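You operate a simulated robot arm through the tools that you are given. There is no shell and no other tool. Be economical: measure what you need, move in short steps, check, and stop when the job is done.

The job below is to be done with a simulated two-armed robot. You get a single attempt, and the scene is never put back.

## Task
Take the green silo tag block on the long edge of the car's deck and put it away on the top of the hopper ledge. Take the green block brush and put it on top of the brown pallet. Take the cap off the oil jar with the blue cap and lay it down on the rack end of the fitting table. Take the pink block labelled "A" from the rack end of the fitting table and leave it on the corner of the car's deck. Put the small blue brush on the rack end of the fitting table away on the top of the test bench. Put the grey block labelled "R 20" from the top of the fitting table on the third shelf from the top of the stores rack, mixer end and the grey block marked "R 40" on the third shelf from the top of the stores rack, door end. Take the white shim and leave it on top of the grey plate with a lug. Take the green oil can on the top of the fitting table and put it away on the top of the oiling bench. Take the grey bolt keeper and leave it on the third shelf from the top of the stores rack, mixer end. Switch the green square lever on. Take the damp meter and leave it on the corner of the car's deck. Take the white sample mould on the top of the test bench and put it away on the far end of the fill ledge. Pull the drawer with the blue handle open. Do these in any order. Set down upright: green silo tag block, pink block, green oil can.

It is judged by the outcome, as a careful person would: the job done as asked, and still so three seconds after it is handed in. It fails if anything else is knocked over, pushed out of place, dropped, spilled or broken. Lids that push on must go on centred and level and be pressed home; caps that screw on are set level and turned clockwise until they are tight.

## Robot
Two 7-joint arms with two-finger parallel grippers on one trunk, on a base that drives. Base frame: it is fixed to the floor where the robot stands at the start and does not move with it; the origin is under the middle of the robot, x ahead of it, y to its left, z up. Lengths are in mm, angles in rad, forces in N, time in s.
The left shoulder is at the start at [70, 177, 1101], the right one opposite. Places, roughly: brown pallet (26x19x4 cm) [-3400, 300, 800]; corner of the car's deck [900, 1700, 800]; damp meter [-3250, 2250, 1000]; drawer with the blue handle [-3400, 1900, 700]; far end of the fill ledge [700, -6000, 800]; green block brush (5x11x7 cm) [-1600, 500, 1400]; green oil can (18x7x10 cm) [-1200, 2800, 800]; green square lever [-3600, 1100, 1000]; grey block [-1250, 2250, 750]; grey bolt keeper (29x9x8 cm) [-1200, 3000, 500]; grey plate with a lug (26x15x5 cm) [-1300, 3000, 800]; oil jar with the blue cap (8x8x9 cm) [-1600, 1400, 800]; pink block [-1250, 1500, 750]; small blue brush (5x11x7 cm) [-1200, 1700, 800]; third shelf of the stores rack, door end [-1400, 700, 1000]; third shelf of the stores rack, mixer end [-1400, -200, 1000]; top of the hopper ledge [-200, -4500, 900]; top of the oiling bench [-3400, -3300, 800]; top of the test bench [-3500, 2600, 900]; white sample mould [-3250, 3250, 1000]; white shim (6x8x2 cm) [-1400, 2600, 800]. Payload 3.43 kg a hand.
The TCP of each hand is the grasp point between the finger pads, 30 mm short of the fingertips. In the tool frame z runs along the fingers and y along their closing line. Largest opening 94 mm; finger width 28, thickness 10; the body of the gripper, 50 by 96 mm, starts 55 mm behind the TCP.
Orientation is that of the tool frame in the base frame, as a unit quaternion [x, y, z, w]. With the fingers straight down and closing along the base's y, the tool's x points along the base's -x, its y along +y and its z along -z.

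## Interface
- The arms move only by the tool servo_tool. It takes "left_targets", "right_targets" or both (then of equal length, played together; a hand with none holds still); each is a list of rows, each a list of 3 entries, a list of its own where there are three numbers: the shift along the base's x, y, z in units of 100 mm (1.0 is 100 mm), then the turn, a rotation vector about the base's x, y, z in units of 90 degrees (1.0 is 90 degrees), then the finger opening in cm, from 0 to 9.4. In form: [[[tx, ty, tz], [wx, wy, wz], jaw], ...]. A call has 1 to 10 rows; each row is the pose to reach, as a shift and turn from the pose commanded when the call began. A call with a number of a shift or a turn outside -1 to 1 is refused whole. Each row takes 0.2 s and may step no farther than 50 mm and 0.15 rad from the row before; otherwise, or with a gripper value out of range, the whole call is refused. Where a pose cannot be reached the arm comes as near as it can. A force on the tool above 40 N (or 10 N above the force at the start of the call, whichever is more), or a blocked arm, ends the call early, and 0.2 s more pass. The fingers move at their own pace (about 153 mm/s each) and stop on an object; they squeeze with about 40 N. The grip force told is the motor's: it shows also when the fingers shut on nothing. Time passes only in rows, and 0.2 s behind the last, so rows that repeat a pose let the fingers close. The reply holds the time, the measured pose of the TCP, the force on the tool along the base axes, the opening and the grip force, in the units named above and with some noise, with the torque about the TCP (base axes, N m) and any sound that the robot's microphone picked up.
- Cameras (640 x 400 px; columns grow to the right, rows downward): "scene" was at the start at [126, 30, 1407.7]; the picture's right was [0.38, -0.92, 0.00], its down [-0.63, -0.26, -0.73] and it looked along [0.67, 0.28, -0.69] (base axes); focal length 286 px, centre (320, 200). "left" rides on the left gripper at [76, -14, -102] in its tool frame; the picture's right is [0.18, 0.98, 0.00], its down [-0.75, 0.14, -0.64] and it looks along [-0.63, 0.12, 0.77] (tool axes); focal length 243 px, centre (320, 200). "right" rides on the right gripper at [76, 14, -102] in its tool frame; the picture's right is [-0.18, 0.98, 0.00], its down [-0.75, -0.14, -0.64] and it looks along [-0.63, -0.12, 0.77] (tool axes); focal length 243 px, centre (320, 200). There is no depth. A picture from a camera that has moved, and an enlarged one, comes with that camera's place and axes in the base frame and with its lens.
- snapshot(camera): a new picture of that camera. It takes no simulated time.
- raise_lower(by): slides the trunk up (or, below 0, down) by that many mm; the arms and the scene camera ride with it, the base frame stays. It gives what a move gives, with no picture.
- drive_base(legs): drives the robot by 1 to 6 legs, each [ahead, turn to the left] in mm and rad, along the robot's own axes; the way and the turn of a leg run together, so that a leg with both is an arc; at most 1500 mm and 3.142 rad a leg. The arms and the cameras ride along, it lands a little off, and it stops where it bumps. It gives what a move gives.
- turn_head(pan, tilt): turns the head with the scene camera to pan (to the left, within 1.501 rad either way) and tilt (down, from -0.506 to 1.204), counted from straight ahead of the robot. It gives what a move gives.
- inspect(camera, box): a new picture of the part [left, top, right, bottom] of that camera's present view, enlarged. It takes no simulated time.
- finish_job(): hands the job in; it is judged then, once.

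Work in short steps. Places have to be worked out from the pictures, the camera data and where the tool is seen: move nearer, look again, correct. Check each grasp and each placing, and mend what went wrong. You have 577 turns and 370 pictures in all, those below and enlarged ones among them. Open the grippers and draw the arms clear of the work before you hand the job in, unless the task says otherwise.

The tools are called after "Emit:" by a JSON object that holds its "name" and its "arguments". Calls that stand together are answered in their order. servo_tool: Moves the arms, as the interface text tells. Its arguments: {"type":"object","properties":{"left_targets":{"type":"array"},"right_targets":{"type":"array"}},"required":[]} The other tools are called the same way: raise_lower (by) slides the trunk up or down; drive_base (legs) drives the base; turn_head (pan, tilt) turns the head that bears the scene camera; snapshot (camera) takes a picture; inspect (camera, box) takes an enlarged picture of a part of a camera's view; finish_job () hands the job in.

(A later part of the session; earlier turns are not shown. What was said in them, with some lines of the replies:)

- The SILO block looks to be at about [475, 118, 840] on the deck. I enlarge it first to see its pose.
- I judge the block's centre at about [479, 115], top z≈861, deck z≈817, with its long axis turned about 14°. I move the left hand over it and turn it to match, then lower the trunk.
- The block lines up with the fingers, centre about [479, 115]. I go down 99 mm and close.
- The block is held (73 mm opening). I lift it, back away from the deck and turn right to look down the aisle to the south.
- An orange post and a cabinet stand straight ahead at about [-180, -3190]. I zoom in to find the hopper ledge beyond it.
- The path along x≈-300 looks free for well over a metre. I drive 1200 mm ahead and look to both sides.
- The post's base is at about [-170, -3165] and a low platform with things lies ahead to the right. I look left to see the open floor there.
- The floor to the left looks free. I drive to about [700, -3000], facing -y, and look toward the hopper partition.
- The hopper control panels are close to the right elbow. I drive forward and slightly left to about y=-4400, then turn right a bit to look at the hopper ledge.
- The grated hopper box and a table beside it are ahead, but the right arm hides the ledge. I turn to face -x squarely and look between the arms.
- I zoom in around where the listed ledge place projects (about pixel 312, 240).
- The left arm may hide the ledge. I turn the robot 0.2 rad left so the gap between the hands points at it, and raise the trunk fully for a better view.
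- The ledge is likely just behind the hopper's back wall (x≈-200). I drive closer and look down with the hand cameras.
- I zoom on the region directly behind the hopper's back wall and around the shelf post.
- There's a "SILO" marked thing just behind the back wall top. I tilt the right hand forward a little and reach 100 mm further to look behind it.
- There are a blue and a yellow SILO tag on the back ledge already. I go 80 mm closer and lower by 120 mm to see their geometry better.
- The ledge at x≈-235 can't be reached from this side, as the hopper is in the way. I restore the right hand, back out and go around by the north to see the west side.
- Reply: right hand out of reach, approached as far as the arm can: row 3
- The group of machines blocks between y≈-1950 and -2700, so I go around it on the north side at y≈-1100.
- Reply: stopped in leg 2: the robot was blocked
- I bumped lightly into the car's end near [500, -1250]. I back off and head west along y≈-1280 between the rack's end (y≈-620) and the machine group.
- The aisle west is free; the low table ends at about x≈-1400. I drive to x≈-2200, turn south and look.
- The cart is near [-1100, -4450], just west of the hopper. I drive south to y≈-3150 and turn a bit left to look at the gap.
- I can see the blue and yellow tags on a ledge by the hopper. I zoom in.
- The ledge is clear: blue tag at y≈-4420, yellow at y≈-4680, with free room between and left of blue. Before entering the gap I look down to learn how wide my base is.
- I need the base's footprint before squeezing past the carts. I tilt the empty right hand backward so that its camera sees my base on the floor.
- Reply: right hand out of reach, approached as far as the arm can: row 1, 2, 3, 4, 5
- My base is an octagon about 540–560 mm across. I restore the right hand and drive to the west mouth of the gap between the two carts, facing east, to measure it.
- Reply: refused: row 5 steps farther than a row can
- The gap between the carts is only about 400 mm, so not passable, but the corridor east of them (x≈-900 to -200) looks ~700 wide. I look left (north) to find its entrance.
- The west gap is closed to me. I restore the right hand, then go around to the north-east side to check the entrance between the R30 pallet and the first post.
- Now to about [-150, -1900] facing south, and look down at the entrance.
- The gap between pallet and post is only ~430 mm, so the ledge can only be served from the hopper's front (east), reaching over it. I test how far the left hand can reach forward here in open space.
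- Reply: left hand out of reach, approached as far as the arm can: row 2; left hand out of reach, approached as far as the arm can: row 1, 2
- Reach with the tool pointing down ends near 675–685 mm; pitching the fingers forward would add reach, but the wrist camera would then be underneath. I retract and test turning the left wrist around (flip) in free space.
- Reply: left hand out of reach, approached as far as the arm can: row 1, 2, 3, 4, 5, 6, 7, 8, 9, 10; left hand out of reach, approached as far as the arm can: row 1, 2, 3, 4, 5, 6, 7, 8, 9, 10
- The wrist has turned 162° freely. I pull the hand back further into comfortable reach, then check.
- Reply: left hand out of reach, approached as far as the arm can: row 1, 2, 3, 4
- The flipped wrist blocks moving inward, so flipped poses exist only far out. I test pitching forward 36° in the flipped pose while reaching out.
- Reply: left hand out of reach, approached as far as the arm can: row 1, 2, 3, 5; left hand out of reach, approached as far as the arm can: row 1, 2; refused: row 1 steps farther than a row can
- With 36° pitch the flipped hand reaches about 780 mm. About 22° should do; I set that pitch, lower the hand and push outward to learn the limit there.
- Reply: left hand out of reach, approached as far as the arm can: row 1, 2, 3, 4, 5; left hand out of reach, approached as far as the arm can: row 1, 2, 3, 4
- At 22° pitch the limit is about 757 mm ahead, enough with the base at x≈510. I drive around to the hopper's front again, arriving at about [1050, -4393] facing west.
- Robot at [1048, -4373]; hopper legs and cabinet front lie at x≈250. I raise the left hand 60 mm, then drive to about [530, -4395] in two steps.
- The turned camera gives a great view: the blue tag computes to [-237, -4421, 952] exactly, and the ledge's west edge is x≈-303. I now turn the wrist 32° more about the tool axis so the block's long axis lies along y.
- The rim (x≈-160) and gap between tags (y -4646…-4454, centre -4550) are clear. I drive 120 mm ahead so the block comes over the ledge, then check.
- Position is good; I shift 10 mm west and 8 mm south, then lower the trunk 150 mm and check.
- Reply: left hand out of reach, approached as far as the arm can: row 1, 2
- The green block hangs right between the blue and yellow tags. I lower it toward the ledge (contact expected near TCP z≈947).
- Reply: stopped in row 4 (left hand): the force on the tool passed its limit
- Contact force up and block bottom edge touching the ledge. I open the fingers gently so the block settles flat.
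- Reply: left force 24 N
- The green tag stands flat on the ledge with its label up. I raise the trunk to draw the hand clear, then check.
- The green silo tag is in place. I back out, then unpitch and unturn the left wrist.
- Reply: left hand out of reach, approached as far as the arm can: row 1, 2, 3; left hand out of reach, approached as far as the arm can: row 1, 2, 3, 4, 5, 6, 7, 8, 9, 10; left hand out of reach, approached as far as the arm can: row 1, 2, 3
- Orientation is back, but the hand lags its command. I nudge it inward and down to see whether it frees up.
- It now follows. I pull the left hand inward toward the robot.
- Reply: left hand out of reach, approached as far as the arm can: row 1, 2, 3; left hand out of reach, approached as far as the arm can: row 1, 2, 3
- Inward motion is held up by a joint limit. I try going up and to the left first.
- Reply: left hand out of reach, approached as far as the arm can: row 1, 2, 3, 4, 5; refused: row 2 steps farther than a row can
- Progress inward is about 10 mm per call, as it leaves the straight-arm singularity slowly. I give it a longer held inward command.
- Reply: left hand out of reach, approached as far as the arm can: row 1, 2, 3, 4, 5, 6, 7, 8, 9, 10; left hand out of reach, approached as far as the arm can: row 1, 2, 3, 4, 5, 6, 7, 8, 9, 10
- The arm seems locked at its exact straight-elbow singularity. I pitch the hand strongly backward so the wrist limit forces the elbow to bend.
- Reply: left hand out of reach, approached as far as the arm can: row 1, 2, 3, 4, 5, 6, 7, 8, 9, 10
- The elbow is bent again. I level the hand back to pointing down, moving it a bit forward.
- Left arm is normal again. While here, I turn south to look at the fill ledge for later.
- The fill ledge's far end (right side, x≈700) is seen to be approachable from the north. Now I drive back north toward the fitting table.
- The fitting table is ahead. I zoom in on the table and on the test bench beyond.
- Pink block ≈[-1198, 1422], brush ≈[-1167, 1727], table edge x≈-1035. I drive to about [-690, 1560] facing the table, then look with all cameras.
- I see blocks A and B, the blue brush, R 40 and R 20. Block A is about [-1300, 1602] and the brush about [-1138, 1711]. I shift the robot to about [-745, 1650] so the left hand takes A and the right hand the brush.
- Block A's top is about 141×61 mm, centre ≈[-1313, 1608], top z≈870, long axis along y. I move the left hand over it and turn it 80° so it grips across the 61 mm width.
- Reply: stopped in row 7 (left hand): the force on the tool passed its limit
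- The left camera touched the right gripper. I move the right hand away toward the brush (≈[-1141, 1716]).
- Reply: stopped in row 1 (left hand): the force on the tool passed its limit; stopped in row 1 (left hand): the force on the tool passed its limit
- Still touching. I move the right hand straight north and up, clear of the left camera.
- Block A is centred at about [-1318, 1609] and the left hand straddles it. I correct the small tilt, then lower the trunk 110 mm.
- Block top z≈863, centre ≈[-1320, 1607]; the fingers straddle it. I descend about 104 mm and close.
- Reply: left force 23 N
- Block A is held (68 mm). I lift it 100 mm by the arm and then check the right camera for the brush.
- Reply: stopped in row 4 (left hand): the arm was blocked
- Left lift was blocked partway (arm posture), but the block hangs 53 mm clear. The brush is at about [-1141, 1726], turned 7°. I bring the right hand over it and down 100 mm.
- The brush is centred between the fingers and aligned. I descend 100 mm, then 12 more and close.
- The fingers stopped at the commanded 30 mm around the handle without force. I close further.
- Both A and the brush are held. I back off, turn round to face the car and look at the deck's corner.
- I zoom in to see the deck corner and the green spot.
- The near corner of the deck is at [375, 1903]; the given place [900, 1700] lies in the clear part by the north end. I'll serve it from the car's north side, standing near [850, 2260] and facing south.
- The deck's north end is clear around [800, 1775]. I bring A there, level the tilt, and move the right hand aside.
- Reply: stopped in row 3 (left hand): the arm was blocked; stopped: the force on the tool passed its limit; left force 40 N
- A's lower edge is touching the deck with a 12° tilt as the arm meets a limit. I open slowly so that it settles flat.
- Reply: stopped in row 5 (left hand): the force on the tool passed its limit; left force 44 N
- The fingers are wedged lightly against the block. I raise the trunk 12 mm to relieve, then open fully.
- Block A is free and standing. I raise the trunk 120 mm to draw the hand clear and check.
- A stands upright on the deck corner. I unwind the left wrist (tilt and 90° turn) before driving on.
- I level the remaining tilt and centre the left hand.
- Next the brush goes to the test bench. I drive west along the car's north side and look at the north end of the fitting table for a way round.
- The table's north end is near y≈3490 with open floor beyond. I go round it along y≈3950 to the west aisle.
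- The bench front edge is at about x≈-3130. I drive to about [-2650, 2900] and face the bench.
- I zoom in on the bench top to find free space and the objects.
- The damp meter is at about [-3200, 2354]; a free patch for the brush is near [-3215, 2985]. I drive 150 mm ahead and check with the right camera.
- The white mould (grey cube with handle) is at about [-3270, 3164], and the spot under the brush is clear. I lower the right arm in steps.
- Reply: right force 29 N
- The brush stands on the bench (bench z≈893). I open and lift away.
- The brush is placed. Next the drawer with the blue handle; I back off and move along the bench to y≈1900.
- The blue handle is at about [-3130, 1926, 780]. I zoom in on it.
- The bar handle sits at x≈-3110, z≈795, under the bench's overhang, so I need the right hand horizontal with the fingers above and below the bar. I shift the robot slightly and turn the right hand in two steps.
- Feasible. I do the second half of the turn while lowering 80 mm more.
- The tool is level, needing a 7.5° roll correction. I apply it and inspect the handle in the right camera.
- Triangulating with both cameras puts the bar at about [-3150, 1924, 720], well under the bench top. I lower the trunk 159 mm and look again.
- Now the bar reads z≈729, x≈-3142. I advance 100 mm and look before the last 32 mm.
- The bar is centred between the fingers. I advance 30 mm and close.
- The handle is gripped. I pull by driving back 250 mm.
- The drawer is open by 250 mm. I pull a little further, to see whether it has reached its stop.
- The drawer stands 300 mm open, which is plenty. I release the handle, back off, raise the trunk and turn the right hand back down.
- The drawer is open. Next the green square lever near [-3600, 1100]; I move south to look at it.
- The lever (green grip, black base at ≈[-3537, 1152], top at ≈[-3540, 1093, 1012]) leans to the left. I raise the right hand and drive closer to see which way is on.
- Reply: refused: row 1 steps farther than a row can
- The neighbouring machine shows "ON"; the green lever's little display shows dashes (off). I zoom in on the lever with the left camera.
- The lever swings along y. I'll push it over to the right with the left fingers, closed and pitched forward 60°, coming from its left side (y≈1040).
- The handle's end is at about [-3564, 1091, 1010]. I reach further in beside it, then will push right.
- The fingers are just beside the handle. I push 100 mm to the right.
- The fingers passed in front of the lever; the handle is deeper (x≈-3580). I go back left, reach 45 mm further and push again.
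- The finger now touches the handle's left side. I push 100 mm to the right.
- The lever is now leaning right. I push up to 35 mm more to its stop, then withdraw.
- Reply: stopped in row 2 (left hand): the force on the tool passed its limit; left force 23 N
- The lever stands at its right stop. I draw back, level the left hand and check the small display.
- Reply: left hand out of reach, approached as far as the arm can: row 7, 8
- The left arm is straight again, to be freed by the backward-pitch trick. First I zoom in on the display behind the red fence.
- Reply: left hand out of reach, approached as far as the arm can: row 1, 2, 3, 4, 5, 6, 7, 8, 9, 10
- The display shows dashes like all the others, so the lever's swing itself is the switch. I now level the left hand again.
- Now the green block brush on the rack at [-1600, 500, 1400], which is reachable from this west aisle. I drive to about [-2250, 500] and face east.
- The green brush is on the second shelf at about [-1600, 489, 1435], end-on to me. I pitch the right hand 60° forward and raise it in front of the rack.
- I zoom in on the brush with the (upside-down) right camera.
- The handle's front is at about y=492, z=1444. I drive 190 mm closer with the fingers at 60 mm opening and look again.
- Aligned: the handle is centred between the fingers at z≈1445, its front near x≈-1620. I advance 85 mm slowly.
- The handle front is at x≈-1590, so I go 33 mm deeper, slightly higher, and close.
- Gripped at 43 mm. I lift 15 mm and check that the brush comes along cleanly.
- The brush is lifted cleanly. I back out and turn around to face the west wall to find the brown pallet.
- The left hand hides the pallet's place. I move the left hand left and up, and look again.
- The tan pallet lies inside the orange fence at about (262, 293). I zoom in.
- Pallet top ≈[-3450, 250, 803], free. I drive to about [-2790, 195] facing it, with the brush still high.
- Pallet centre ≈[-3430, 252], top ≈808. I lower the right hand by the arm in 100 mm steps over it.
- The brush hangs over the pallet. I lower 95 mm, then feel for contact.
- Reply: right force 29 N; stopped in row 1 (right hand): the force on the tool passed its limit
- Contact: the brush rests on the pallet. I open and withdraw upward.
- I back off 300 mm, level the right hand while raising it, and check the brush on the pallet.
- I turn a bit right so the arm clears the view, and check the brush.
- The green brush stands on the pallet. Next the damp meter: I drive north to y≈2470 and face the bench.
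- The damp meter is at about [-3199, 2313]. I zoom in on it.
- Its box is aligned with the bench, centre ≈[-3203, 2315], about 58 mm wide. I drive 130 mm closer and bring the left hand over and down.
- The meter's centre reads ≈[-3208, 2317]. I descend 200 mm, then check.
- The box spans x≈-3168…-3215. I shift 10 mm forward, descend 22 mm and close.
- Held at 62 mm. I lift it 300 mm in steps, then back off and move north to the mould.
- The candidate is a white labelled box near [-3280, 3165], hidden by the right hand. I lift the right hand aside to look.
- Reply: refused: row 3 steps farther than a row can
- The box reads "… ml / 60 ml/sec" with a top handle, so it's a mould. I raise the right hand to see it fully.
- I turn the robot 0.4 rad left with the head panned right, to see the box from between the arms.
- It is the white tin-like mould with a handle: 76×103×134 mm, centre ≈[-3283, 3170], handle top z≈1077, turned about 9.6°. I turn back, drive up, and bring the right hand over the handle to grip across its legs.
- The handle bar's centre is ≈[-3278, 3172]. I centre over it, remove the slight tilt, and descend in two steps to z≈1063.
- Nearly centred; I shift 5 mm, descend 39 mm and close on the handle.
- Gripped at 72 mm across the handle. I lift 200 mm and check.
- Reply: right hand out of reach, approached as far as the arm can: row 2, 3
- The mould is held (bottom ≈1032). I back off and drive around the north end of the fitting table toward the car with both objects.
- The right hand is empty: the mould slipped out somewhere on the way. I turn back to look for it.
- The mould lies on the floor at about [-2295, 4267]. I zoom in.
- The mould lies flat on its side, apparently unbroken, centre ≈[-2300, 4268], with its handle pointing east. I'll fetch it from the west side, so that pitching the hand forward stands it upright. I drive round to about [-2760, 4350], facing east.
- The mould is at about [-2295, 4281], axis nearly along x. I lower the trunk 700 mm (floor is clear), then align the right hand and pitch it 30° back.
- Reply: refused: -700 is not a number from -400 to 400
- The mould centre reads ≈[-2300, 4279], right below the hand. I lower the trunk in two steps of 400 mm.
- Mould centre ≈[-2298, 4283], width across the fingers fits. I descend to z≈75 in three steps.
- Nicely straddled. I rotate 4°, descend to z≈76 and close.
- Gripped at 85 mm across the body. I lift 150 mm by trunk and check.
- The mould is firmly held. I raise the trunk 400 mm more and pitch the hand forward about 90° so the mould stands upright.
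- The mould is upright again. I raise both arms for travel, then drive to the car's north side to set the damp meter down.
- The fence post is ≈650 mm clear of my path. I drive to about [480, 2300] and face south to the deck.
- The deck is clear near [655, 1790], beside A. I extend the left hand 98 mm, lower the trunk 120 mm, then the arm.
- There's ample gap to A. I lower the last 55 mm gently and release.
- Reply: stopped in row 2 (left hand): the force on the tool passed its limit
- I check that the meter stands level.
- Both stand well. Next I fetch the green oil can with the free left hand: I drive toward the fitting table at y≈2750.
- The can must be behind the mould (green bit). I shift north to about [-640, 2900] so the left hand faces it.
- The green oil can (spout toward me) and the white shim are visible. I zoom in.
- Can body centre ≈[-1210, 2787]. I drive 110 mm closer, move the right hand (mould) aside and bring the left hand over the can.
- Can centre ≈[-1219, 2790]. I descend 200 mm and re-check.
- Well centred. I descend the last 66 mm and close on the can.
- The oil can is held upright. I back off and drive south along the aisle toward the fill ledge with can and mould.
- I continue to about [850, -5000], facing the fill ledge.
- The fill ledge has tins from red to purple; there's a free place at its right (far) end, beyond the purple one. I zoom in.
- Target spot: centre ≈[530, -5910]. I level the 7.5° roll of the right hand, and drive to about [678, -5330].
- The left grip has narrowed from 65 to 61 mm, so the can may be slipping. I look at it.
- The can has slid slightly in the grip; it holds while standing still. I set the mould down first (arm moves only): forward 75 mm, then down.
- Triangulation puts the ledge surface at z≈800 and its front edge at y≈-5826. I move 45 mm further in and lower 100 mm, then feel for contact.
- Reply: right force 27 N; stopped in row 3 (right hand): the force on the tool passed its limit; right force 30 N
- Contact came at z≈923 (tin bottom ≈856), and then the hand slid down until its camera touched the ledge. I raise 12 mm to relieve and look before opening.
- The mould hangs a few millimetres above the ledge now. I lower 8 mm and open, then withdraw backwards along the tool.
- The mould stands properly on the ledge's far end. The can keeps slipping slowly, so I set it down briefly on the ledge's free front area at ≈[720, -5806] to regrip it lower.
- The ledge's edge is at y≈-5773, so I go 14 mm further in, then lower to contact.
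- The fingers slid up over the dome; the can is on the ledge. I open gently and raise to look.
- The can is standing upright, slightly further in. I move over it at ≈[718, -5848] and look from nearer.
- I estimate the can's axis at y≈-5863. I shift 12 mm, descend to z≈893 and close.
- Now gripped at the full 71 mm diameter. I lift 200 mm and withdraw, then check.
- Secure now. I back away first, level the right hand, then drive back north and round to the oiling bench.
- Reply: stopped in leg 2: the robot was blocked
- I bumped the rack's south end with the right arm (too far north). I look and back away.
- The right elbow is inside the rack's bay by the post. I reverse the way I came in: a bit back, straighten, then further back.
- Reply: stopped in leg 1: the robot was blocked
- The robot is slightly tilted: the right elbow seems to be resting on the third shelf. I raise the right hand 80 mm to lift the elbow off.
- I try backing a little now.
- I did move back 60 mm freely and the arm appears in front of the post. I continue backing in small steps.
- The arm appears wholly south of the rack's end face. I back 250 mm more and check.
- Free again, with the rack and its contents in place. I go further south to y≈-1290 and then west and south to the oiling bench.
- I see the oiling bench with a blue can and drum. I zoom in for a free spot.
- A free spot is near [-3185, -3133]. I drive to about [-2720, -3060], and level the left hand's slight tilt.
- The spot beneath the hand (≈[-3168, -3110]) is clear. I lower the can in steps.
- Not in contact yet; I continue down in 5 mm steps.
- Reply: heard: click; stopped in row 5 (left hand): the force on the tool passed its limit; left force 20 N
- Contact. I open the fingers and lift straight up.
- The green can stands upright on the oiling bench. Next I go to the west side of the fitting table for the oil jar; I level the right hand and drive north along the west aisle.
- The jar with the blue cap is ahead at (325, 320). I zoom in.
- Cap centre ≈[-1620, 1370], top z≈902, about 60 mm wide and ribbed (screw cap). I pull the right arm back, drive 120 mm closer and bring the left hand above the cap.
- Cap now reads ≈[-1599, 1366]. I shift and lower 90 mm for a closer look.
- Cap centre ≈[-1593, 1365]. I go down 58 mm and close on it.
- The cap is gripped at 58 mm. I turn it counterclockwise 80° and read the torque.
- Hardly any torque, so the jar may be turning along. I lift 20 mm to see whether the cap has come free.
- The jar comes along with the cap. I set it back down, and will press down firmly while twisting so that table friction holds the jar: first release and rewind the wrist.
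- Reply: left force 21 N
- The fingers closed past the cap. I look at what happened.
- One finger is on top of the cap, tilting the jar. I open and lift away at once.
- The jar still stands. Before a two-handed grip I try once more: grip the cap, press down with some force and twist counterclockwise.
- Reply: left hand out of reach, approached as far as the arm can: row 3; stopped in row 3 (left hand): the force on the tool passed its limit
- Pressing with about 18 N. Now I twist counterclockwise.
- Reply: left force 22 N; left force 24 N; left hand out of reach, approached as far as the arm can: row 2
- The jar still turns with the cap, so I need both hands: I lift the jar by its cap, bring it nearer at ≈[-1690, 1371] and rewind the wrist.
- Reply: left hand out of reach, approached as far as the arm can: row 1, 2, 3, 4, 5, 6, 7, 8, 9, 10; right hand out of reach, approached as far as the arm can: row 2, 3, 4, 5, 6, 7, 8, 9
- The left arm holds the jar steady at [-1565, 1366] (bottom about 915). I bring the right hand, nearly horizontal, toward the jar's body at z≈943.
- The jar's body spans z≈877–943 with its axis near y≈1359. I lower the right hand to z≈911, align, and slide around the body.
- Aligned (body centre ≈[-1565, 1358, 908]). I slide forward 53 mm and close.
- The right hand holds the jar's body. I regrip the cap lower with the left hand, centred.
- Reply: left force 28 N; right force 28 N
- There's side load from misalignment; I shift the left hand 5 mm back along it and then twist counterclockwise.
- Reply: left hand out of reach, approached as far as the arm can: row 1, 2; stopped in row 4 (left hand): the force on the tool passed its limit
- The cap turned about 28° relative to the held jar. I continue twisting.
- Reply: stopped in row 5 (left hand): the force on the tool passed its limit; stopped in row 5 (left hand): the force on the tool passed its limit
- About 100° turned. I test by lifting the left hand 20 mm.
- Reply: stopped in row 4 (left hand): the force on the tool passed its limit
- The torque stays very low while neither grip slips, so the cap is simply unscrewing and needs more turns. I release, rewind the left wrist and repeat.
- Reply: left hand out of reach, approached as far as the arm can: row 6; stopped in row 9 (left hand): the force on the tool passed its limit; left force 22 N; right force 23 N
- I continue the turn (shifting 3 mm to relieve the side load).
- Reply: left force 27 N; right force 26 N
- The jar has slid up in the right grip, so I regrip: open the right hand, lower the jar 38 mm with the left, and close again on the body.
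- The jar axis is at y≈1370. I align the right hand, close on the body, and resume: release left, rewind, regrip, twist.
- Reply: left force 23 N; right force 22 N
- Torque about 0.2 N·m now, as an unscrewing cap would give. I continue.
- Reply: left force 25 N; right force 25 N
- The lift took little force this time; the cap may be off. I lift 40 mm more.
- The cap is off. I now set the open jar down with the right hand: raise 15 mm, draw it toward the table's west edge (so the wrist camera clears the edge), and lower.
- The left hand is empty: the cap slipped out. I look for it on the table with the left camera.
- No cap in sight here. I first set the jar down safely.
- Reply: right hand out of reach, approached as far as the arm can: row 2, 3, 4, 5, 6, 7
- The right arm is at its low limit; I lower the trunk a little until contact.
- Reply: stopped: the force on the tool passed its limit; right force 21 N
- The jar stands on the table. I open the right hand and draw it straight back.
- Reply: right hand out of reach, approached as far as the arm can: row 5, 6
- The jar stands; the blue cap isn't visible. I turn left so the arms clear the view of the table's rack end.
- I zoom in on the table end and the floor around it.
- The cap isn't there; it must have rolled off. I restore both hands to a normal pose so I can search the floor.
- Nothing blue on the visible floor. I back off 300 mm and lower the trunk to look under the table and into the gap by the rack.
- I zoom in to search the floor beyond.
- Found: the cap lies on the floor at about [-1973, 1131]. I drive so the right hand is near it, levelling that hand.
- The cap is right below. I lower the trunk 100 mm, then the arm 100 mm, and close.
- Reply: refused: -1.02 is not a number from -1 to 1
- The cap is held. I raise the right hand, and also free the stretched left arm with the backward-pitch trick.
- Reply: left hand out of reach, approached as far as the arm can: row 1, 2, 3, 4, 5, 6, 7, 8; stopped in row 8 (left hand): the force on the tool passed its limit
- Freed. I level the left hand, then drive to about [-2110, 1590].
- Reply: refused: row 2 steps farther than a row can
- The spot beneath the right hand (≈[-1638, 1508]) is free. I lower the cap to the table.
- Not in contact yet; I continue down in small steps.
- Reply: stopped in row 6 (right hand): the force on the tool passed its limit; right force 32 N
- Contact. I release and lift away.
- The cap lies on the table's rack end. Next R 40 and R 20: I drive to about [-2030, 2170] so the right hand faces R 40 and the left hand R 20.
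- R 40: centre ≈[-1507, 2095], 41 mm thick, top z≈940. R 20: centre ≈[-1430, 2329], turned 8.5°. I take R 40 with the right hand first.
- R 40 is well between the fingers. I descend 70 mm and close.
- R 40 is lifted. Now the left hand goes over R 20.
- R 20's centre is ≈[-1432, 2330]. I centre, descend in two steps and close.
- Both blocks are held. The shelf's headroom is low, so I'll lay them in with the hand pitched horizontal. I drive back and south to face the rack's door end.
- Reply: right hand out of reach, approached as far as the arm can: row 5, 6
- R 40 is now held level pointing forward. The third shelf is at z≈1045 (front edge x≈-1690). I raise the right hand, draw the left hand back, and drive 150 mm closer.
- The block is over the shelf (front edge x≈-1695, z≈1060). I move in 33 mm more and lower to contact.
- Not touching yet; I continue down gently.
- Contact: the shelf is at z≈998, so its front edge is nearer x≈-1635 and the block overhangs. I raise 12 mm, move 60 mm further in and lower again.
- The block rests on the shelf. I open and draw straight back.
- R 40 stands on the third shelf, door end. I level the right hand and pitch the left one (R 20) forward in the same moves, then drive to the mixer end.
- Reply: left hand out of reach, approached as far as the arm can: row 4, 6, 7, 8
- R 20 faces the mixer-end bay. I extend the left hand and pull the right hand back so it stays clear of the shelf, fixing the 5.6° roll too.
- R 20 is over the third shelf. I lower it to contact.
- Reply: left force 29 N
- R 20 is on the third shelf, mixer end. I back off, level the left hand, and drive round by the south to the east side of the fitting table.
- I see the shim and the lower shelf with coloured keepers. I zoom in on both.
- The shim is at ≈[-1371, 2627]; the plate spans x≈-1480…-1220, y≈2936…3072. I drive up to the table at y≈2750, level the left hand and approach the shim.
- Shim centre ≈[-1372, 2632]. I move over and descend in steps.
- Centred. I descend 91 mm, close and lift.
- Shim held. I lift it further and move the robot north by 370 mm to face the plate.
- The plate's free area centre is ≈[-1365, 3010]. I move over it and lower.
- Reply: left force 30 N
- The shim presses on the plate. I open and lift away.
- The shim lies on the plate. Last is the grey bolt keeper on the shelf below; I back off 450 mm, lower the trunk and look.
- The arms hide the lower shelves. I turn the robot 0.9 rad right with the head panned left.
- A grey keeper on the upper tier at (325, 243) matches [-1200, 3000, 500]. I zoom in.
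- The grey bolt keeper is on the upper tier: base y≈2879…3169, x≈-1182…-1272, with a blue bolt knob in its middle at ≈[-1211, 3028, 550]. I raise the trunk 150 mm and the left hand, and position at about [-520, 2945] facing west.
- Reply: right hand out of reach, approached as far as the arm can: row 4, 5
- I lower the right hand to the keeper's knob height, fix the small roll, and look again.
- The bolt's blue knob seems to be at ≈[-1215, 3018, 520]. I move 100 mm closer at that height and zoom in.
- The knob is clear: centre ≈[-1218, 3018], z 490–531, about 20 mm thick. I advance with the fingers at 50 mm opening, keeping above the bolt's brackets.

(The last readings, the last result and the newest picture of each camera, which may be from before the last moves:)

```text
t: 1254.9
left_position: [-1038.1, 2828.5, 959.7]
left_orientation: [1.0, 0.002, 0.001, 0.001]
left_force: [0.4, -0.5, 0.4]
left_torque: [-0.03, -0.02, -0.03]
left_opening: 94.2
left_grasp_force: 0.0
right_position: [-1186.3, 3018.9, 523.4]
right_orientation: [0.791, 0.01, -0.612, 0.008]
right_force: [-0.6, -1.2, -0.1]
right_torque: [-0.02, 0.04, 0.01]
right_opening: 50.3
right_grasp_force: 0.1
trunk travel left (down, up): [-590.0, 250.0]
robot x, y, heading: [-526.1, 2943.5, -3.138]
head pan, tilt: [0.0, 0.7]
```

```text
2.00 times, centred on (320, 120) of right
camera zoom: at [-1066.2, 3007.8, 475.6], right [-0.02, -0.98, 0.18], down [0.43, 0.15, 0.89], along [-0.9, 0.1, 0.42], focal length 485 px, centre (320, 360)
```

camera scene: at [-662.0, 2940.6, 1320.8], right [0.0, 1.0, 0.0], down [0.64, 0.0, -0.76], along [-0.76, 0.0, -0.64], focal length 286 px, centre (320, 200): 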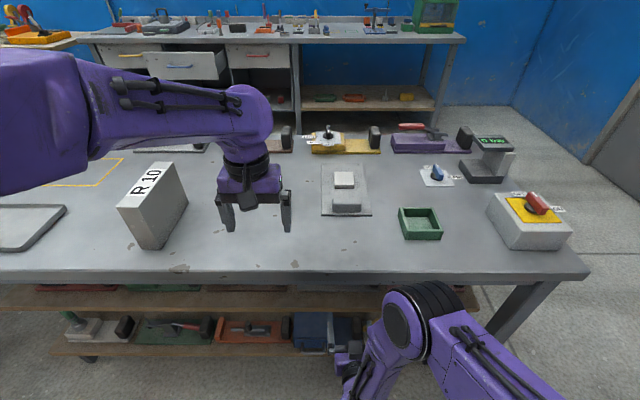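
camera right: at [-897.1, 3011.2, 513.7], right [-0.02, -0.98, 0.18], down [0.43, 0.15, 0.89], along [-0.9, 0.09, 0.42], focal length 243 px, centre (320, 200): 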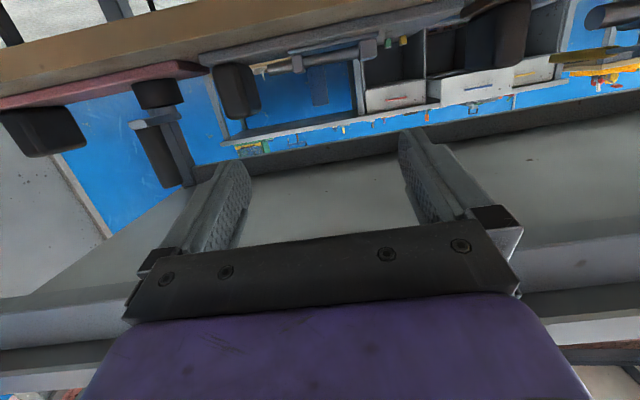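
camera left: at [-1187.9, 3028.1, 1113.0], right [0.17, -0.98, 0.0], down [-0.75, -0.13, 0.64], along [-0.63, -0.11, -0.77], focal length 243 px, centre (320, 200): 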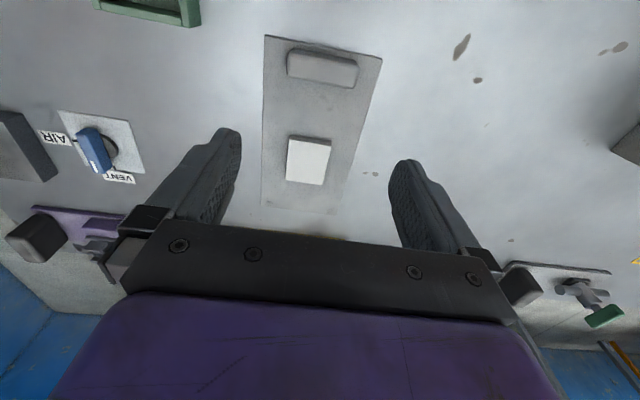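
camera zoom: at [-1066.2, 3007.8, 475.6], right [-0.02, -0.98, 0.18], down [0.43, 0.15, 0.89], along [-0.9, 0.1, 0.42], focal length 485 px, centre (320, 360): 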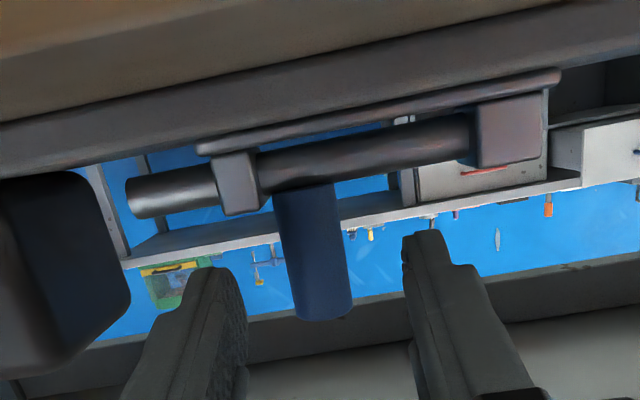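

Knob at x≈-1217, y≈3020. I go 31 mm further and close on it.

Emit:
{"name": "servo_tool", "arguments": {"right_targets": [[[-0.15, 0.01, 0], [0, 0, 0], 5], [[-0.31, 0.01, 0], [0, 0, 0], 5], [[-0.31, 0.01, 0], [0, 0, 0], 0.5], [[-0.31, 0.01, 0], [0, 0, 0], 0.5], [[-0.31, 0.01, 0], [0, 0, 0], 0.5], [[-0.31, 0.01, 0], [0, 0, 0], 0.5]]}}

Emit:
{"name": "servo_tool", "arguments": {"right_targets": [[[0, 0, 0.1], [0, 0, 0], 0.5], [[0, 0, 0.2], [0, 0, 0], 0.5], [[0, 0, 0.3], [0, 0, 0], 0.5]]}}

Emit:
{"name": "snapshot", "arguments": {"camera": "right"}}

```text
t: 1256.3
left_position: [-1038.2, 2828.6, 959.5]
left_orientation: [1.0, 0.002, 0.001, 0.001]
left_force: [0.0, 0.8, -0.2]
left_torque: [0.0, 0.02, -0.01]
left_opening: 94.0
left_grasp_force: 0.0
right_position: [-1204.7, 3024.9, 528.3]
right_orientation: [0.79, 0.01, -0.613, 0.008]
right_force: [0.0, -0.9, 0.5]
right_torque: [0.02, 0.0, 0.02]
right_opening: 5.1
right_grasp_force: 0.1
right hand out of reach, approached as far as the arm can: row 2, 3, 4, 5, 6
trunk travel left (down, up): [-590.0, 250.0]
robot x, y, heading: [-526.4, 2942.4, -3.146]
head pan, tilt: [0.0, 0.7]
```

```text
t: 1257.1
left_position: [-1038.5, 2827.1, 959.2]
left_orientation: [1.0, 0.002, 0.001, 0.001]
left_force: [1.1, -0.1, 0.3]
left_torque: [-0.03, -0.02, 0.02]
left_opening: 94.0
left_grasp_force: 0.1
right_position: [-1204.5, 3026.5, 557.4]
right_orientation: [0.79, 0.011, -0.613, 0.009]
right_force: [-0.5, -0.6, 0.4]
right_torque: [-0.01, -0.03, -0.03]
right_opening: 5.0
right_grasp_force: 0.1
trunk travel left (down, up): [-590.0, 250.0]
robot x, y, heading: [-525.0, 2947.1, -3.137]
head pan, tilt: [0.0, 0.7]
```

```text
54 pictures are left
camera right: at [-1085.6, 3014.7, 509.3], right [-0.02, -0.98, 0.18], down [0.43, 0.15, 0.89], along [-0.9, 0.1, 0.42], focal length 243 px, centre (320, 200)
```

right: 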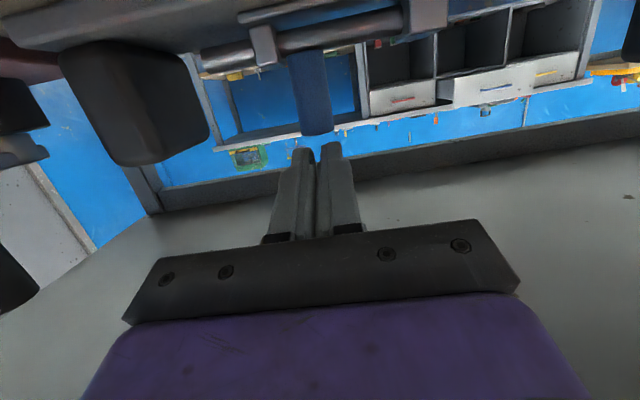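

The arm ran out of reach 11 mm short and the fingers closed above the knob. I open, draw back, drive 90 mm closer and approach again lower.

Emit:
{"name": "servo_tool", "arguments": {"right_targets": [[[0, 0, 0], [0, 0, 0], 5], [[0.3, -0.04, 0], [0, 0, 0], 5], [[0.6, -0.07, -0.1], [0, 0, 0], 5], [[0.9, -0.07, -0.36], [0, 0, 0], 5], [[1.0, -0.07, -0.4], [0, 0, 0], 5]]}}

Emit:
{"name": "drive_base", "arguments": {"legs": [[80, 0]]}}

Emit:
{"name": "inspect", "arguments": {"camera": "right", "box": [180, 20, 460, 220]}}

```text
t: 1258.3
left_position: [-1037.1, 2826.6, 958.6]
left_orientation: [1.0, 0.002, 0.001, 0.0]
left_force: [0.5, 0.7, -0.4]
left_torque: [0.03, -0.03, 0.01]
left_opening: 94.1
left_grasp_force: 0.0
right_position: [-1104.5, 3017.9, 518.7]
right_orientation: [0.79, 0.01, -0.613, 0.008]
right_force: [-0.1, 0.1, 0.3]
right_torque: [0.0, 0.0, 0.0]
right_opening: 49.9
right_grasp_force: 0.1
trunk travel left (down, up): [-590.0, 250.0]
robot x, y, heading: [-523.3, 2948.4, -3.133]
head pan, tilt: [0.0, 0.7]
```

```text
t: 1259.4
left_position: [-1118.1, 2828.2, 958.6]
left_orientation: [1.0, 0.002, 0.001, 0.001]
left_force: [0.0, -0.1, -0.1]
left_torque: [0.0, -0.02, 0.01]
left_opening: 94.2
left_grasp_force: 0.0
right_position: [-1183.9, 3018.2, 517.8]
right_orientation: [0.791, 0.01, -0.612, 0.007]
right_force: [-0.1, 0.3, -0.7]
right_torque: [-0.01, -0.01, 0.01]
right_opening: 50.1
right_grasp_force: 0.0
trunk travel left (down, up): [-590.0, 250.0]
robot x, y, heading: [-605.1, 2940.5, -3.137]
head pan, tilt: [0.0, 0.7]
```

```text
2.00 times, centred on (320, 120) of right
camera zoom: at [-1065.5, 3007.2, 468.8], right [-0.02, -0.98, 0.18], down [0.43, 0.15, 0.89], along [-0.9, 0.1, 0.42], focal length 485 px, centre (320, 360)
```

zoom: 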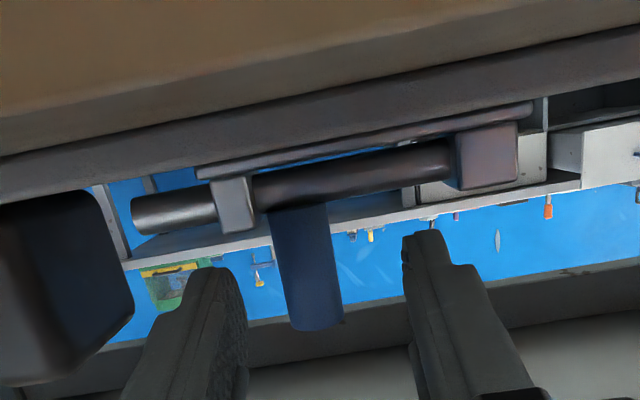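

Knob ≈[-1218, 3022], z 490–525. I advance 34 mm and close.

Emit:
{"name": "servo_tool", "arguments": {"right_targets": [[[-0.15, 0.03, 0], [0, 0, 0], 5], [[-0.36, 0.03, 0], [0, 0, 0], 5], [[-0.36, 0.03, 0], [0, 0, 0], 0.5], [[-0.36, 0.03, 0], [0, 0, 0], 0.5], [[-0.36, 0.03, 0], [0, 0, 0], 0.5], [[-0.36, 0.03, 0], [0, 0, 0], 0.5]]}}

Emit:
{"name": "snapshot", "arguments": {"camera": "right"}}

```text
t: 1260.8
left_position: [-1116.6, 2827.7, 958.4]
left_orientation: [1.0, 0.001, 0.001, 0.0]
left_force: [-0.6, 0.2, 0.2]
left_torque: [0.03, 0.02, 0.03]
left_opening: 93.7
left_grasp_force: 0.0
right_position: [-1219.8, 3020.5, 518.1]
right_orientation: [0.79, 0.01, -0.613, 0.008]
right_force: [-0.7, -1.0, -0.7]
right_torque: [-0.13, -0.13, -0.01]
right_opening: 20.9
right_grasp_force: 40.2
trunk travel left (down, up): [-590.0, 250.0]
robot x, y, heading: [-607.7, 2942.4, -3.134]
head pan, tilt: [0.0, 0.7]
```

```text
52 pictures are left
camera right: at [-1100.9, 3010.3, 468.4], right [-0.02, -0.98, 0.18], down [0.43, 0.15, 0.89], along [-0.9, 0.1, 0.42], focal length 243 px, centre (320, 200)
```

right: 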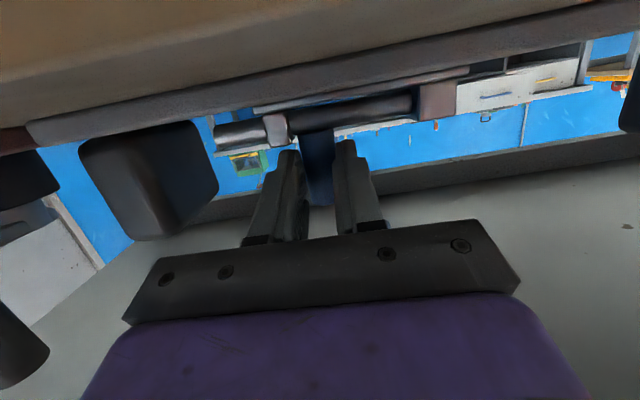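

The knob is gripped (21 mm). I lift 50 mm by the trunk and check.

Emit:
{"name": "raise_lower", "arguments": {"by": 50}}

Emit:
{"name": "snapshot", "arguments": {"camera": "right"}}

```text
t: 1261.7
left_position: [-1118.1, 2828.2, 1009.4]
left_orientation: [1.0, 0.001, 0.001, 0.001]
left_force: [-0.5, 0.5, -0.3]
left_torque: [-0.01, 0.0, 0.01]
left_opening: 94.2
left_grasp_force: 0.1
right_position: [-1220.6, 3022.2, 566.2]
right_orientation: [0.79, 0.01, -0.613, 0.008]
right_force: [0.1, -0.1, -4.0]
right_torque: [-0.05, -0.1, 0.01]
right_opening: 19.6
right_grasp_force: 39.7
trunk travel left (down, up): [-640.0, 200.0]
robot x, y, heading: [-606.7, 2944.1, -3.139]
head pan, tilt: [0.0, 0.7]
```

```text
51 pictures are left
camera right: at [-1101.2, 3010.4, 518.2], right [-0.02, -0.98, 0.18], down [0.43, 0.15, 0.89], along [-0.9, 0.1, 0.42], focal length 243 px, centre (320, 200)
```

right: 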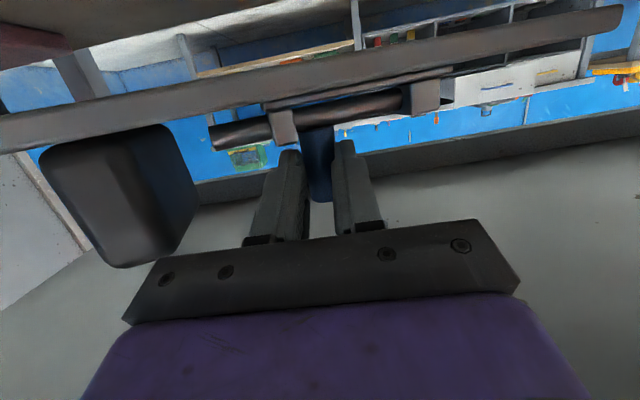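

The keeper hangs level (about 0.4 kg). I back out 400 mm, then raise trunk and arm for the rack.

Emit:
{"name": "drive_base", "arguments": {"legs": [[-400, 0]]}}

Emit:
{"name": "raise_lower", "arguments": {"by": 200}}

Emit:
{"name": "servo_tool", "arguments": {"right_targets": [[[0, 0, 0.3], [0, 0, 0], 0.5], [[0, 0, 0.6], [0, 0, 0], 0.5], [[0, 0, 0.9], [0, 0, 0], 0.5]], "left_targets": [[[0.3, 0, 0], [0, 0, 0], 9.4], [[0.6, 0, 0], [0, 0, 0], 9.4], [[0.9, 0, 0], [0, 0, 0], 9.4]]}}

Emit:
{"name": "servo_tool", "arguments": {"right_targets": [[[0, 0, 0.3], [0, 0, 0], 0.5], [[0, 0, 0.6], [0, 0, 0], 0.5], [[0, 0, 0.9], [0, 0, 0], 0.5]], "left_targets": [[[0.3, 0, 0], [0, 0, 0], 9.4], [[0.6, 0, 0], [0, 0, 0], 9.4], [[0.9, 0, 0], [0, 0, 0], 9.4]]}}

Emit:
{"name": "servo_tool", "arguments": {"right_targets": [[[0, 0, 0.3], [0, 0, 0], 0.5], [[0, 0, 0.6], [0, 0, 0], 0.5], [[0, 0, 0.9], [0, 0, 0], 0.5]]}}

Emit:
{"name": "servo_tool", "arguments": {"right_targets": [[[0, 0, 0.3], [0, 0, 0], 0.5], [[0, 0, 0.6], [0, 0, 0], 0.5], [[0, 0, 0.8], [0, 0, 0], 0.5]]}}

Emit:
{"name": "snapshot", "arguments": {"camera": "scene"}}

```text
t: 1264.2
left_position: [-714.4, 2828.5, 1009.5]
left_orientation: [1.0, 0.003, 0.001, 0.001]
left_force: [1.1, -0.4, 0.2]
left_torque: [0.01, 0.01, 0.03]
left_opening: 93.9
left_grasp_force: 0.1
right_position: [-817.0, 3020.6, 567.9]
right_orientation: [0.791, 0.011, -0.612, 0.009]
right_force: [0.7, 0.1, -3.3]
right_torque: [-0.03, -0.12, 0.02]
right_opening: 19.5
right_grasp_force: 40.0
trunk travel left (down, up): [-640.0, 200.0]
robot x, y, heading: [-201.2, 2942.9, -3.133]
head pan, tilt: [0.0, 0.7]
```

```text
t: 1266.4
left_position: [-715.0, 2829.1, 1208.6]
left_orientation: [1.0, 0.002, 0.002, 0.001]
left_force: [0.7, 1.5, -1.0]
left_torque: [-0.04, 0.0, -0.01]
left_opening: 94.2
left_grasp_force: 0.0
right_position: [-817.8, 3020.3, 767.6]
right_orientation: [0.79, 0.011, -0.612, 0.009]
right_force: [0.5, 0.3, -3.4]
right_torque: [-0.01, -0.13, -0.01]
right_opening: 19.5
right_grasp_force: 40.0
trunk travel left (down, up): [-840.0, 0.0]
robot x, y, heading: [-209.1, 2945.4, -3.139]
head pan, tilt: [0.0, 0.7]
```

```text
t: 1267.2
left_position: [-624.0, 2825.8, 1209.7]
left_orientation: [1.0, 0.002, 0.0, 0.0]
left_force: [0.4, -0.3, 0.3]
left_torque: [0.03, -0.01, 0.03]
left_opening: 94.1
left_grasp_force: 0.0
right_position: [-818.4, 3021.3, 858.2]
right_orientation: [0.79, 0.012, -0.613, 0.008]
right_force: [0.7, 0.4, -3.8]
right_torque: [-0.07, -0.11, -0.01]
right_opening: 19.9
right_grasp_force: 40.0
trunk travel left (down, up): [-840.0, 0.0]
robot x, y, heading: [-202.4, 2941.0, -3.141]
head pan, tilt: [0.0, 0.7]
```

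```text
t: 1268.0
left_position: [-534.5, 2828.5, 1210.2]
left_orientation: [1.0, 0.002, 0.0, 0.002]
left_force: [0.0, -0.4, -0.6]
left_torque: [0.01, 0.05, -0.03]
left_opening: 93.8
left_grasp_force: 0.1
right_position: [-818.5, 3021.8, 947.3]
right_orientation: [0.79, 0.011, -0.612, 0.009]
right_force: [0.3, -0.3, -3.9]
right_torque: [-0.07, -0.12, -0.02]
right_opening: 19.6
right_grasp_force: 40.0
trunk travel left (down, up): [-840.0, 0.0]
robot x, y, heading: [-202.2, 2947.3, -3.139]
head pan, tilt: [0.0, 0.7]
```

```text
t: 1268.8
left_position: [-533.6, 2828.9, 1210.0]
left_orientation: [1.0, 0.002, 0.0, 0.001]
left_force: [0.1, 0.0, 0.3]
left_torque: [-0.02, 0.0, 0.02]
left_opening: 93.9
left_grasp_force: 0.1
right_position: [-818.1, 3021.1, 1037.9]
right_orientation: [0.79, 0.012, -0.612, 0.009]
right_force: [-0.5, -0.3, -4.4]
right_torque: [-0.01, -0.11, -0.04]
right_opening: 19.7
right_grasp_force: 39.9
trunk travel left (down, up): [-840.0, 0.0]
robot x, y, heading: [-199.2, 2941.6, -3.134]
head pan, tilt: [0.0, 0.7]
```

```text
t: 1269.6
left_position: [-535.1, 2828.2, 1209.7]
left_orientation: [1.0, 0.003, 0.001, 0.002]
left_force: [-0.4, -0.5, -0.7]
left_torque: [-0.02, 0.0, 0.02]
left_opening: 93.7
left_grasp_force: 0.1
right_position: [-818.1, 3020.1, 1117.7]
right_orientation: [0.791, 0.012, -0.612, 0.01]
right_force: [0.3, 0.4, -4.8]
right_torque: [-0.03, -0.13, -0.01]
right_opening: 19.6
right_grasp_force: 40.1
trunk travel left (down, up): [-840.0, 0.0]
robot x, y, heading: [-200.4, 2943.8, -3.139]
head pan, tilt: [0.0, 0.7]
```

```text
50 pictures are left
camera scene: at [-338.9, 2941.9, 1570.7], right [-0.01, 1.0, 0.0], down [0.64, 0.0, -0.76], along [-0.76, 0.0, -0.64], focal length 286 px, centre (320, 200)
```

scene: 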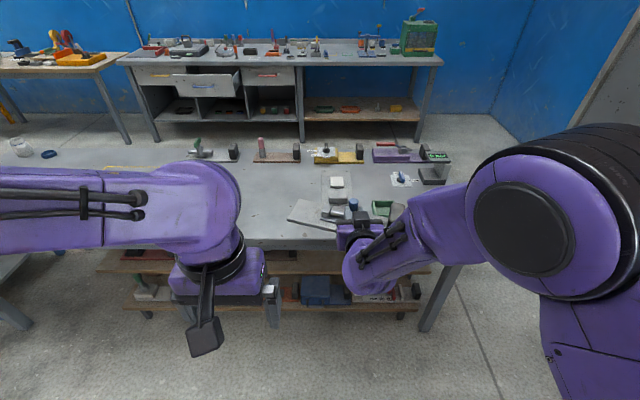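

The keeper is held high. I drive south along the aisle to the rack's mixer end.

Emit:
{"name": "drive_base", "arguments": {"legs": [[0, 1.575], [1200, 0], [1200, 0], [830, 0], [0, -1.57]]}}

Emit:
{"name": "turn_head", "arguments": {"pan": 0, "tilt": 0.5}}

Emit:
{"name": "snapshot", "arguments": {"camera": "scene"}}

```text
t: 1293.0
left_position: [-472.2, -416.7, 1209.7]
left_orientation: [1.0, 0.019, 0.001, 0.001]
left_force: [-0.3, 0.7, 0.8]
left_torque: [0.02, -0.01, 0.0]
left_opening: 94.0
left_grasp_force: 0.1
right_position: [-762.8, -234.0, 1117.2]
right_orientation: [0.79, 0.025, -0.612, 0.02]
right_force: [0.1, -0.3, -5.0]
right_torque: [-0.06, -0.15, 0.0]
right_opening: 19.5
right_grasp_force: 40.1
trunk travel left (down, up): [-840.0, 0.0]
robot x, y, heading: [-146.6, -286.9, -3.102]
head pan, tilt: [0.0, 0.7]
```

```text
t: 1293.7
left_position: [-473.2, -416.2, 1209.2]
left_orientation: [1.0, 0.02, 0.001, 0.001]
left_force: [-0.2, -0.1, 0.3]
left_torque: [0.03, -0.01, -0.02]
left_opening: 94.1
left_grasp_force: 0.0
right_position: [-763.9, -233.3, 1117.0]
right_orientation: [0.791, 0.025, -0.612, 0.02]
right_force: [-0.6, -0.1, -3.9]
right_torque: [-0.07, -0.14, 0.02]
right_opening: 19.3
right_grasp_force: 40.2
trunk travel left (down, up): [-840.0, 0.0]
robot x, y, heading: [-143.9, -290.0, -3.098]
head pan, tilt: [0.0, 0.499]
```

```text
49 pictures are left
camera scene: at [-287.4, -295.5, 1588.4], right [-0.04, 1.0, 0.0], down [0.48, 0.02, -0.88], along [-0.88, -0.04, -0.48], focal length 286 px, centre (320, 200)
```

scene: 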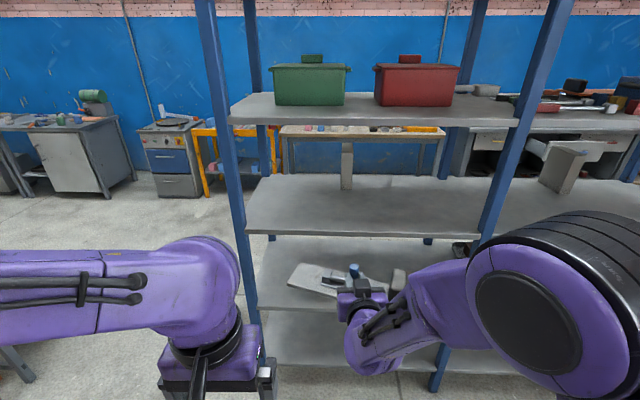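

The bay is clear in front of R 20; the shelf's east edge is at x≈-1113. I straighten, drive 385 mm ahead and check.

Emit:
{"name": "drive_base", "arguments": {"legs": [[0, -0.043], [385, 0]]}}

Emit:
{"name": "snapshot", "arguments": {"camera": "scene"}}

Emit:
{"name": "snapshot", "arguments": {"camera": "right"}}

```text
t: 1296.5
left_position: [-864.4, -401.4, 1210.3]
left_orientation: [1.0, -0.001, 0.0, 0.0]
left_force: [-0.1, 0.7, 0.3]
left_torque: [-0.02, 0.03, 0.0]
left_opening: 94.1
left_grasp_force: 0.1
right_position: [-1147.4, -205.9, 1118.6]
right_orientation: [0.79, 0.008, -0.613, 0.007]
right_force: [0.3, 0.2, -3.6]
right_torque: [-0.07, -0.13, 0.0]
right_opening: 19.4
right_grasp_force: 40.2
trunk travel left (down, up): [-840.0, 0.0]
robot x, y, heading: [-532.2, -283.2, 3.136]
head pan, tilt: [0.0, 0.499]
```

```text
48 pictures are left
camera scene: at [-673.8, -288.6, 1588.6], right [0.0, 1.0, 0.0], down [0.48, 0.0, -0.88], along [-0.88, 0.0, -0.48], focal length 286 px, centre (320, 200)
```

scene: 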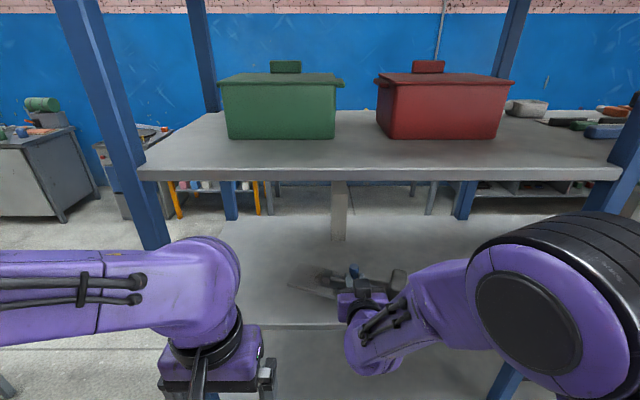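

```text
47 pictures are left
camera right: at [-1027.5, -217.1, 1068.4], right [-0.03, -0.98, 0.18], down [0.43, 0.15, 0.89], along [-0.9, 0.1, 0.42], focal length 243 px, centre (320, 200)
```

right: 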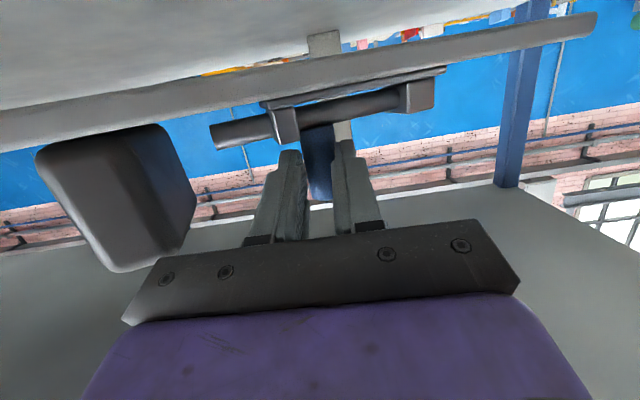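

I reach 38 mm further in and lower the keeper onto the shelf.

Emit:
{"name": "servo_tool", "arguments": {"right_targets": [[[-0.2, 0, 0], [0, 0, 0], 0.5], [[-0.38, 0, -0.1], [0, 0, 0], 0.5], [[-0.38, 0, -0.3], [0, 0, 0], 0.5], [[-0.38, 0, -0.42], [0, 0, 0], 0.5], [[-0.38, 0, -0.5], [0, 0, 0], 0.5], [[-0.38, 0, -0.56], [0, 0, 0], 0.5], [[-0.38, 0, -0.62], [0, 0, 0], 0.5], [[-0.38, 0, -0.68], [0, 0, 0], 0.5], [[-0.38, 0, -0.74], [0, 0, 0], 0.5]]}}

Emit:
{"name": "snapshot", "arguments": {"camera": "right"}}

```text
t: 1298.7
left_position: [-862.7, -401.5, 1210.2]
left_orientation: [1.0, -0.002, 0.0, 0.0]
left_force: [-0.9, -0.2, -0.3]
left_torque: [0.0, -0.01, 0.03]
left_opening: 94.0
left_grasp_force: 0.1
right_position: [-1188.4, -206.4, 1052.0]
right_orientation: [0.784, 0.006, -0.621, 0.007]
right_force: [3.5, -1.0, 15.8]
right_torque: [0.38, -0.73, -0.17]
right_opening: 19.8
right_grasp_force: 40.0
trunk travel left (down, up): [-840.0, 0.0]
robot x, y, heading: [-532.1, -288.7, 3.143]
head pan, tilt: [0.0, 0.499]
stopped in row 9 (right hand): the force on the tool passed its limit (the readings are from after the stop); the commanded pose is now the measured one
```

```text
46 pictures are left
camera right: at [-1069.8, -217.5, 1000.4], right [-0.03, -0.98, 0.18], down [0.45, 0.15, 0.88], along [-0.89, 0.1, 0.44], focal length 243 px, centre (320, 200)
```

right: 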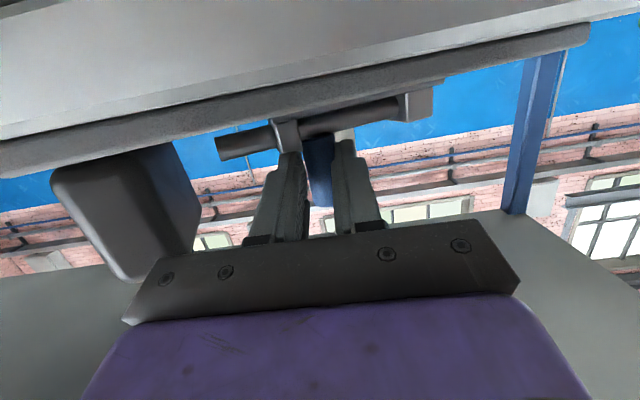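

The keeper rests on the shelf. I open the fingers and draw back.

Emit:
{"name": "servo_tool", "arguments": {"right_targets": [[[0, 0, 0.02], [0, 0, 0], 3], [[0, 0, 0.02], [0, 0, 0], 5], [[0, 0, 0.03], [0, 0, 0], 5], [[0.3, 0, 0.06], [0, 0, 0], 5], [[0.7, 0, 0.1], [0, 0, 0], 5], [[1.0, 0, 0.1], [0, 0, 0], 5]]}}

Emit:
{"name": "drive_base", "arguments": {"legs": [[-300, 0]]}}

Emit:
{"name": "snapshot", "arguments": {"camera": "scene"}}

```text
t: 1300.3
left_position: [-866.2, -400.8, 1209.8]
left_orientation: [1.0, -0.002, 0.0, 0.001]
left_force: [-0.2, -0.6, -0.3]
left_torque: [0.01, -0.01, 0.0]
left_opening: 93.9
left_grasp_force: 0.1
right_position: [-1079.6, -191.6, 1025.4]
right_orientation: [0.809, -0.016, -0.588, 0.001]
right_force: [-0.6, -0.6, -0.2]
right_torque: [0.04, -0.01, 0.01]
right_opening: 49.8
right_grasp_force: 0.1
trunk travel left (down, up): [-840.0, 0.0]
robot x, y, heading: [-534.0, -290.2, 3.139]
head pan, tilt: [0.0, 0.499]
stopped in row 6 (right hand): the arm was blocked; the commanded pose is now the measured one
```

```text
t: 1302.4
left_position: [-569.2, -401.9, 1209.5]
left_orientation: [1.0, -0.002, 0.001, 0.001]
left_force: [0.7, -0.1, 0.3]
left_torque: [0.02, -0.04, -0.01]
left_opening: 93.9
left_grasp_force: 0.0
right_position: [-780.0, -191.1, 1027.3]
right_orientation: [0.808, -0.016, -0.589, 0.001]
right_force: [0.1, 0.1, 0.8]
right_torque: [0.01, 0.02, 0.0]
right_opening: 49.8
right_grasp_force: 0.0
trunk travel left (down, up): [-840.0, 0.0]
robot x, y, heading: [-232.4, -290.7, 3.14]
head pan, tilt: [0.0, 0.499]
```

```text
45 pictures are left
camera scene: at [-376.9, -289.5, 1588.3], right [0.0, 1.0, 0.0], down [0.48, 0.0, -0.88], along [-0.88, 0.0, -0.48], focal length 286 px, centre (320, 200)
```

scene: 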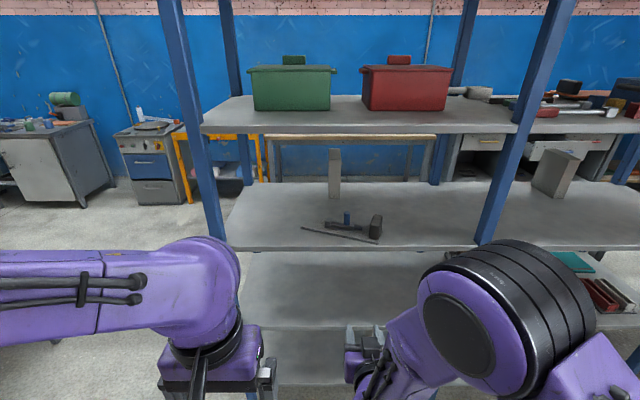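

I zoom in to check the keeper on the shelf.

Emit:
{"name": "inspect", "arguments": {"camera": "scene", "box": [260, 140, 430, 270]}}

```text
3.08 times, centred on (345, 205) of scene
camera zoom: at [-376.9, -289.5, 1588.3], right [0.0, 1.0, 0.0], down [0.48, 0.0, -0.88], along [-0.88, 0.0, -0.48], focal length 880 px, centre (243, 185)
```

zoom: 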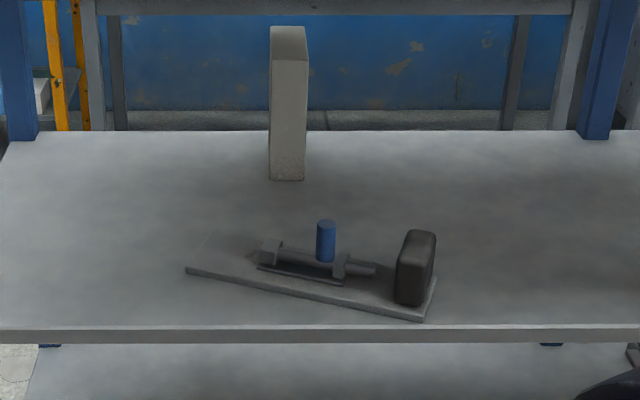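

The bolt keeper stands fully on the third shelf at the mixer end. All the items are done, both grippers are open and the arms are clear, so I hand the job in.

Emit:
{"name": "finish_job", "arguments": {}}

```text
The job is handed in.
```

The job is handed in with every listed step carried out. Four handling faults may affect the judgement:

- **White mould:** it slipped from the gripper once and fell to the floor. I picked it up and set it upright on the far end of the fill ledge; it looked unbroken.
- **Oil jar cap:** it fell to the floor after I unscrewed it. I retrieved it and laid it on the rack end of the fitting table. The open jar was set back down a few centimetres from where it started.
- **Bumps:** I touched the car once. The right arm also caught on the stores rack, but the rack and what was on it looked undisturbed afterwards.
- **Green lever:** it now sits at its opposite stop, but nothing on or near it marks which side is on.
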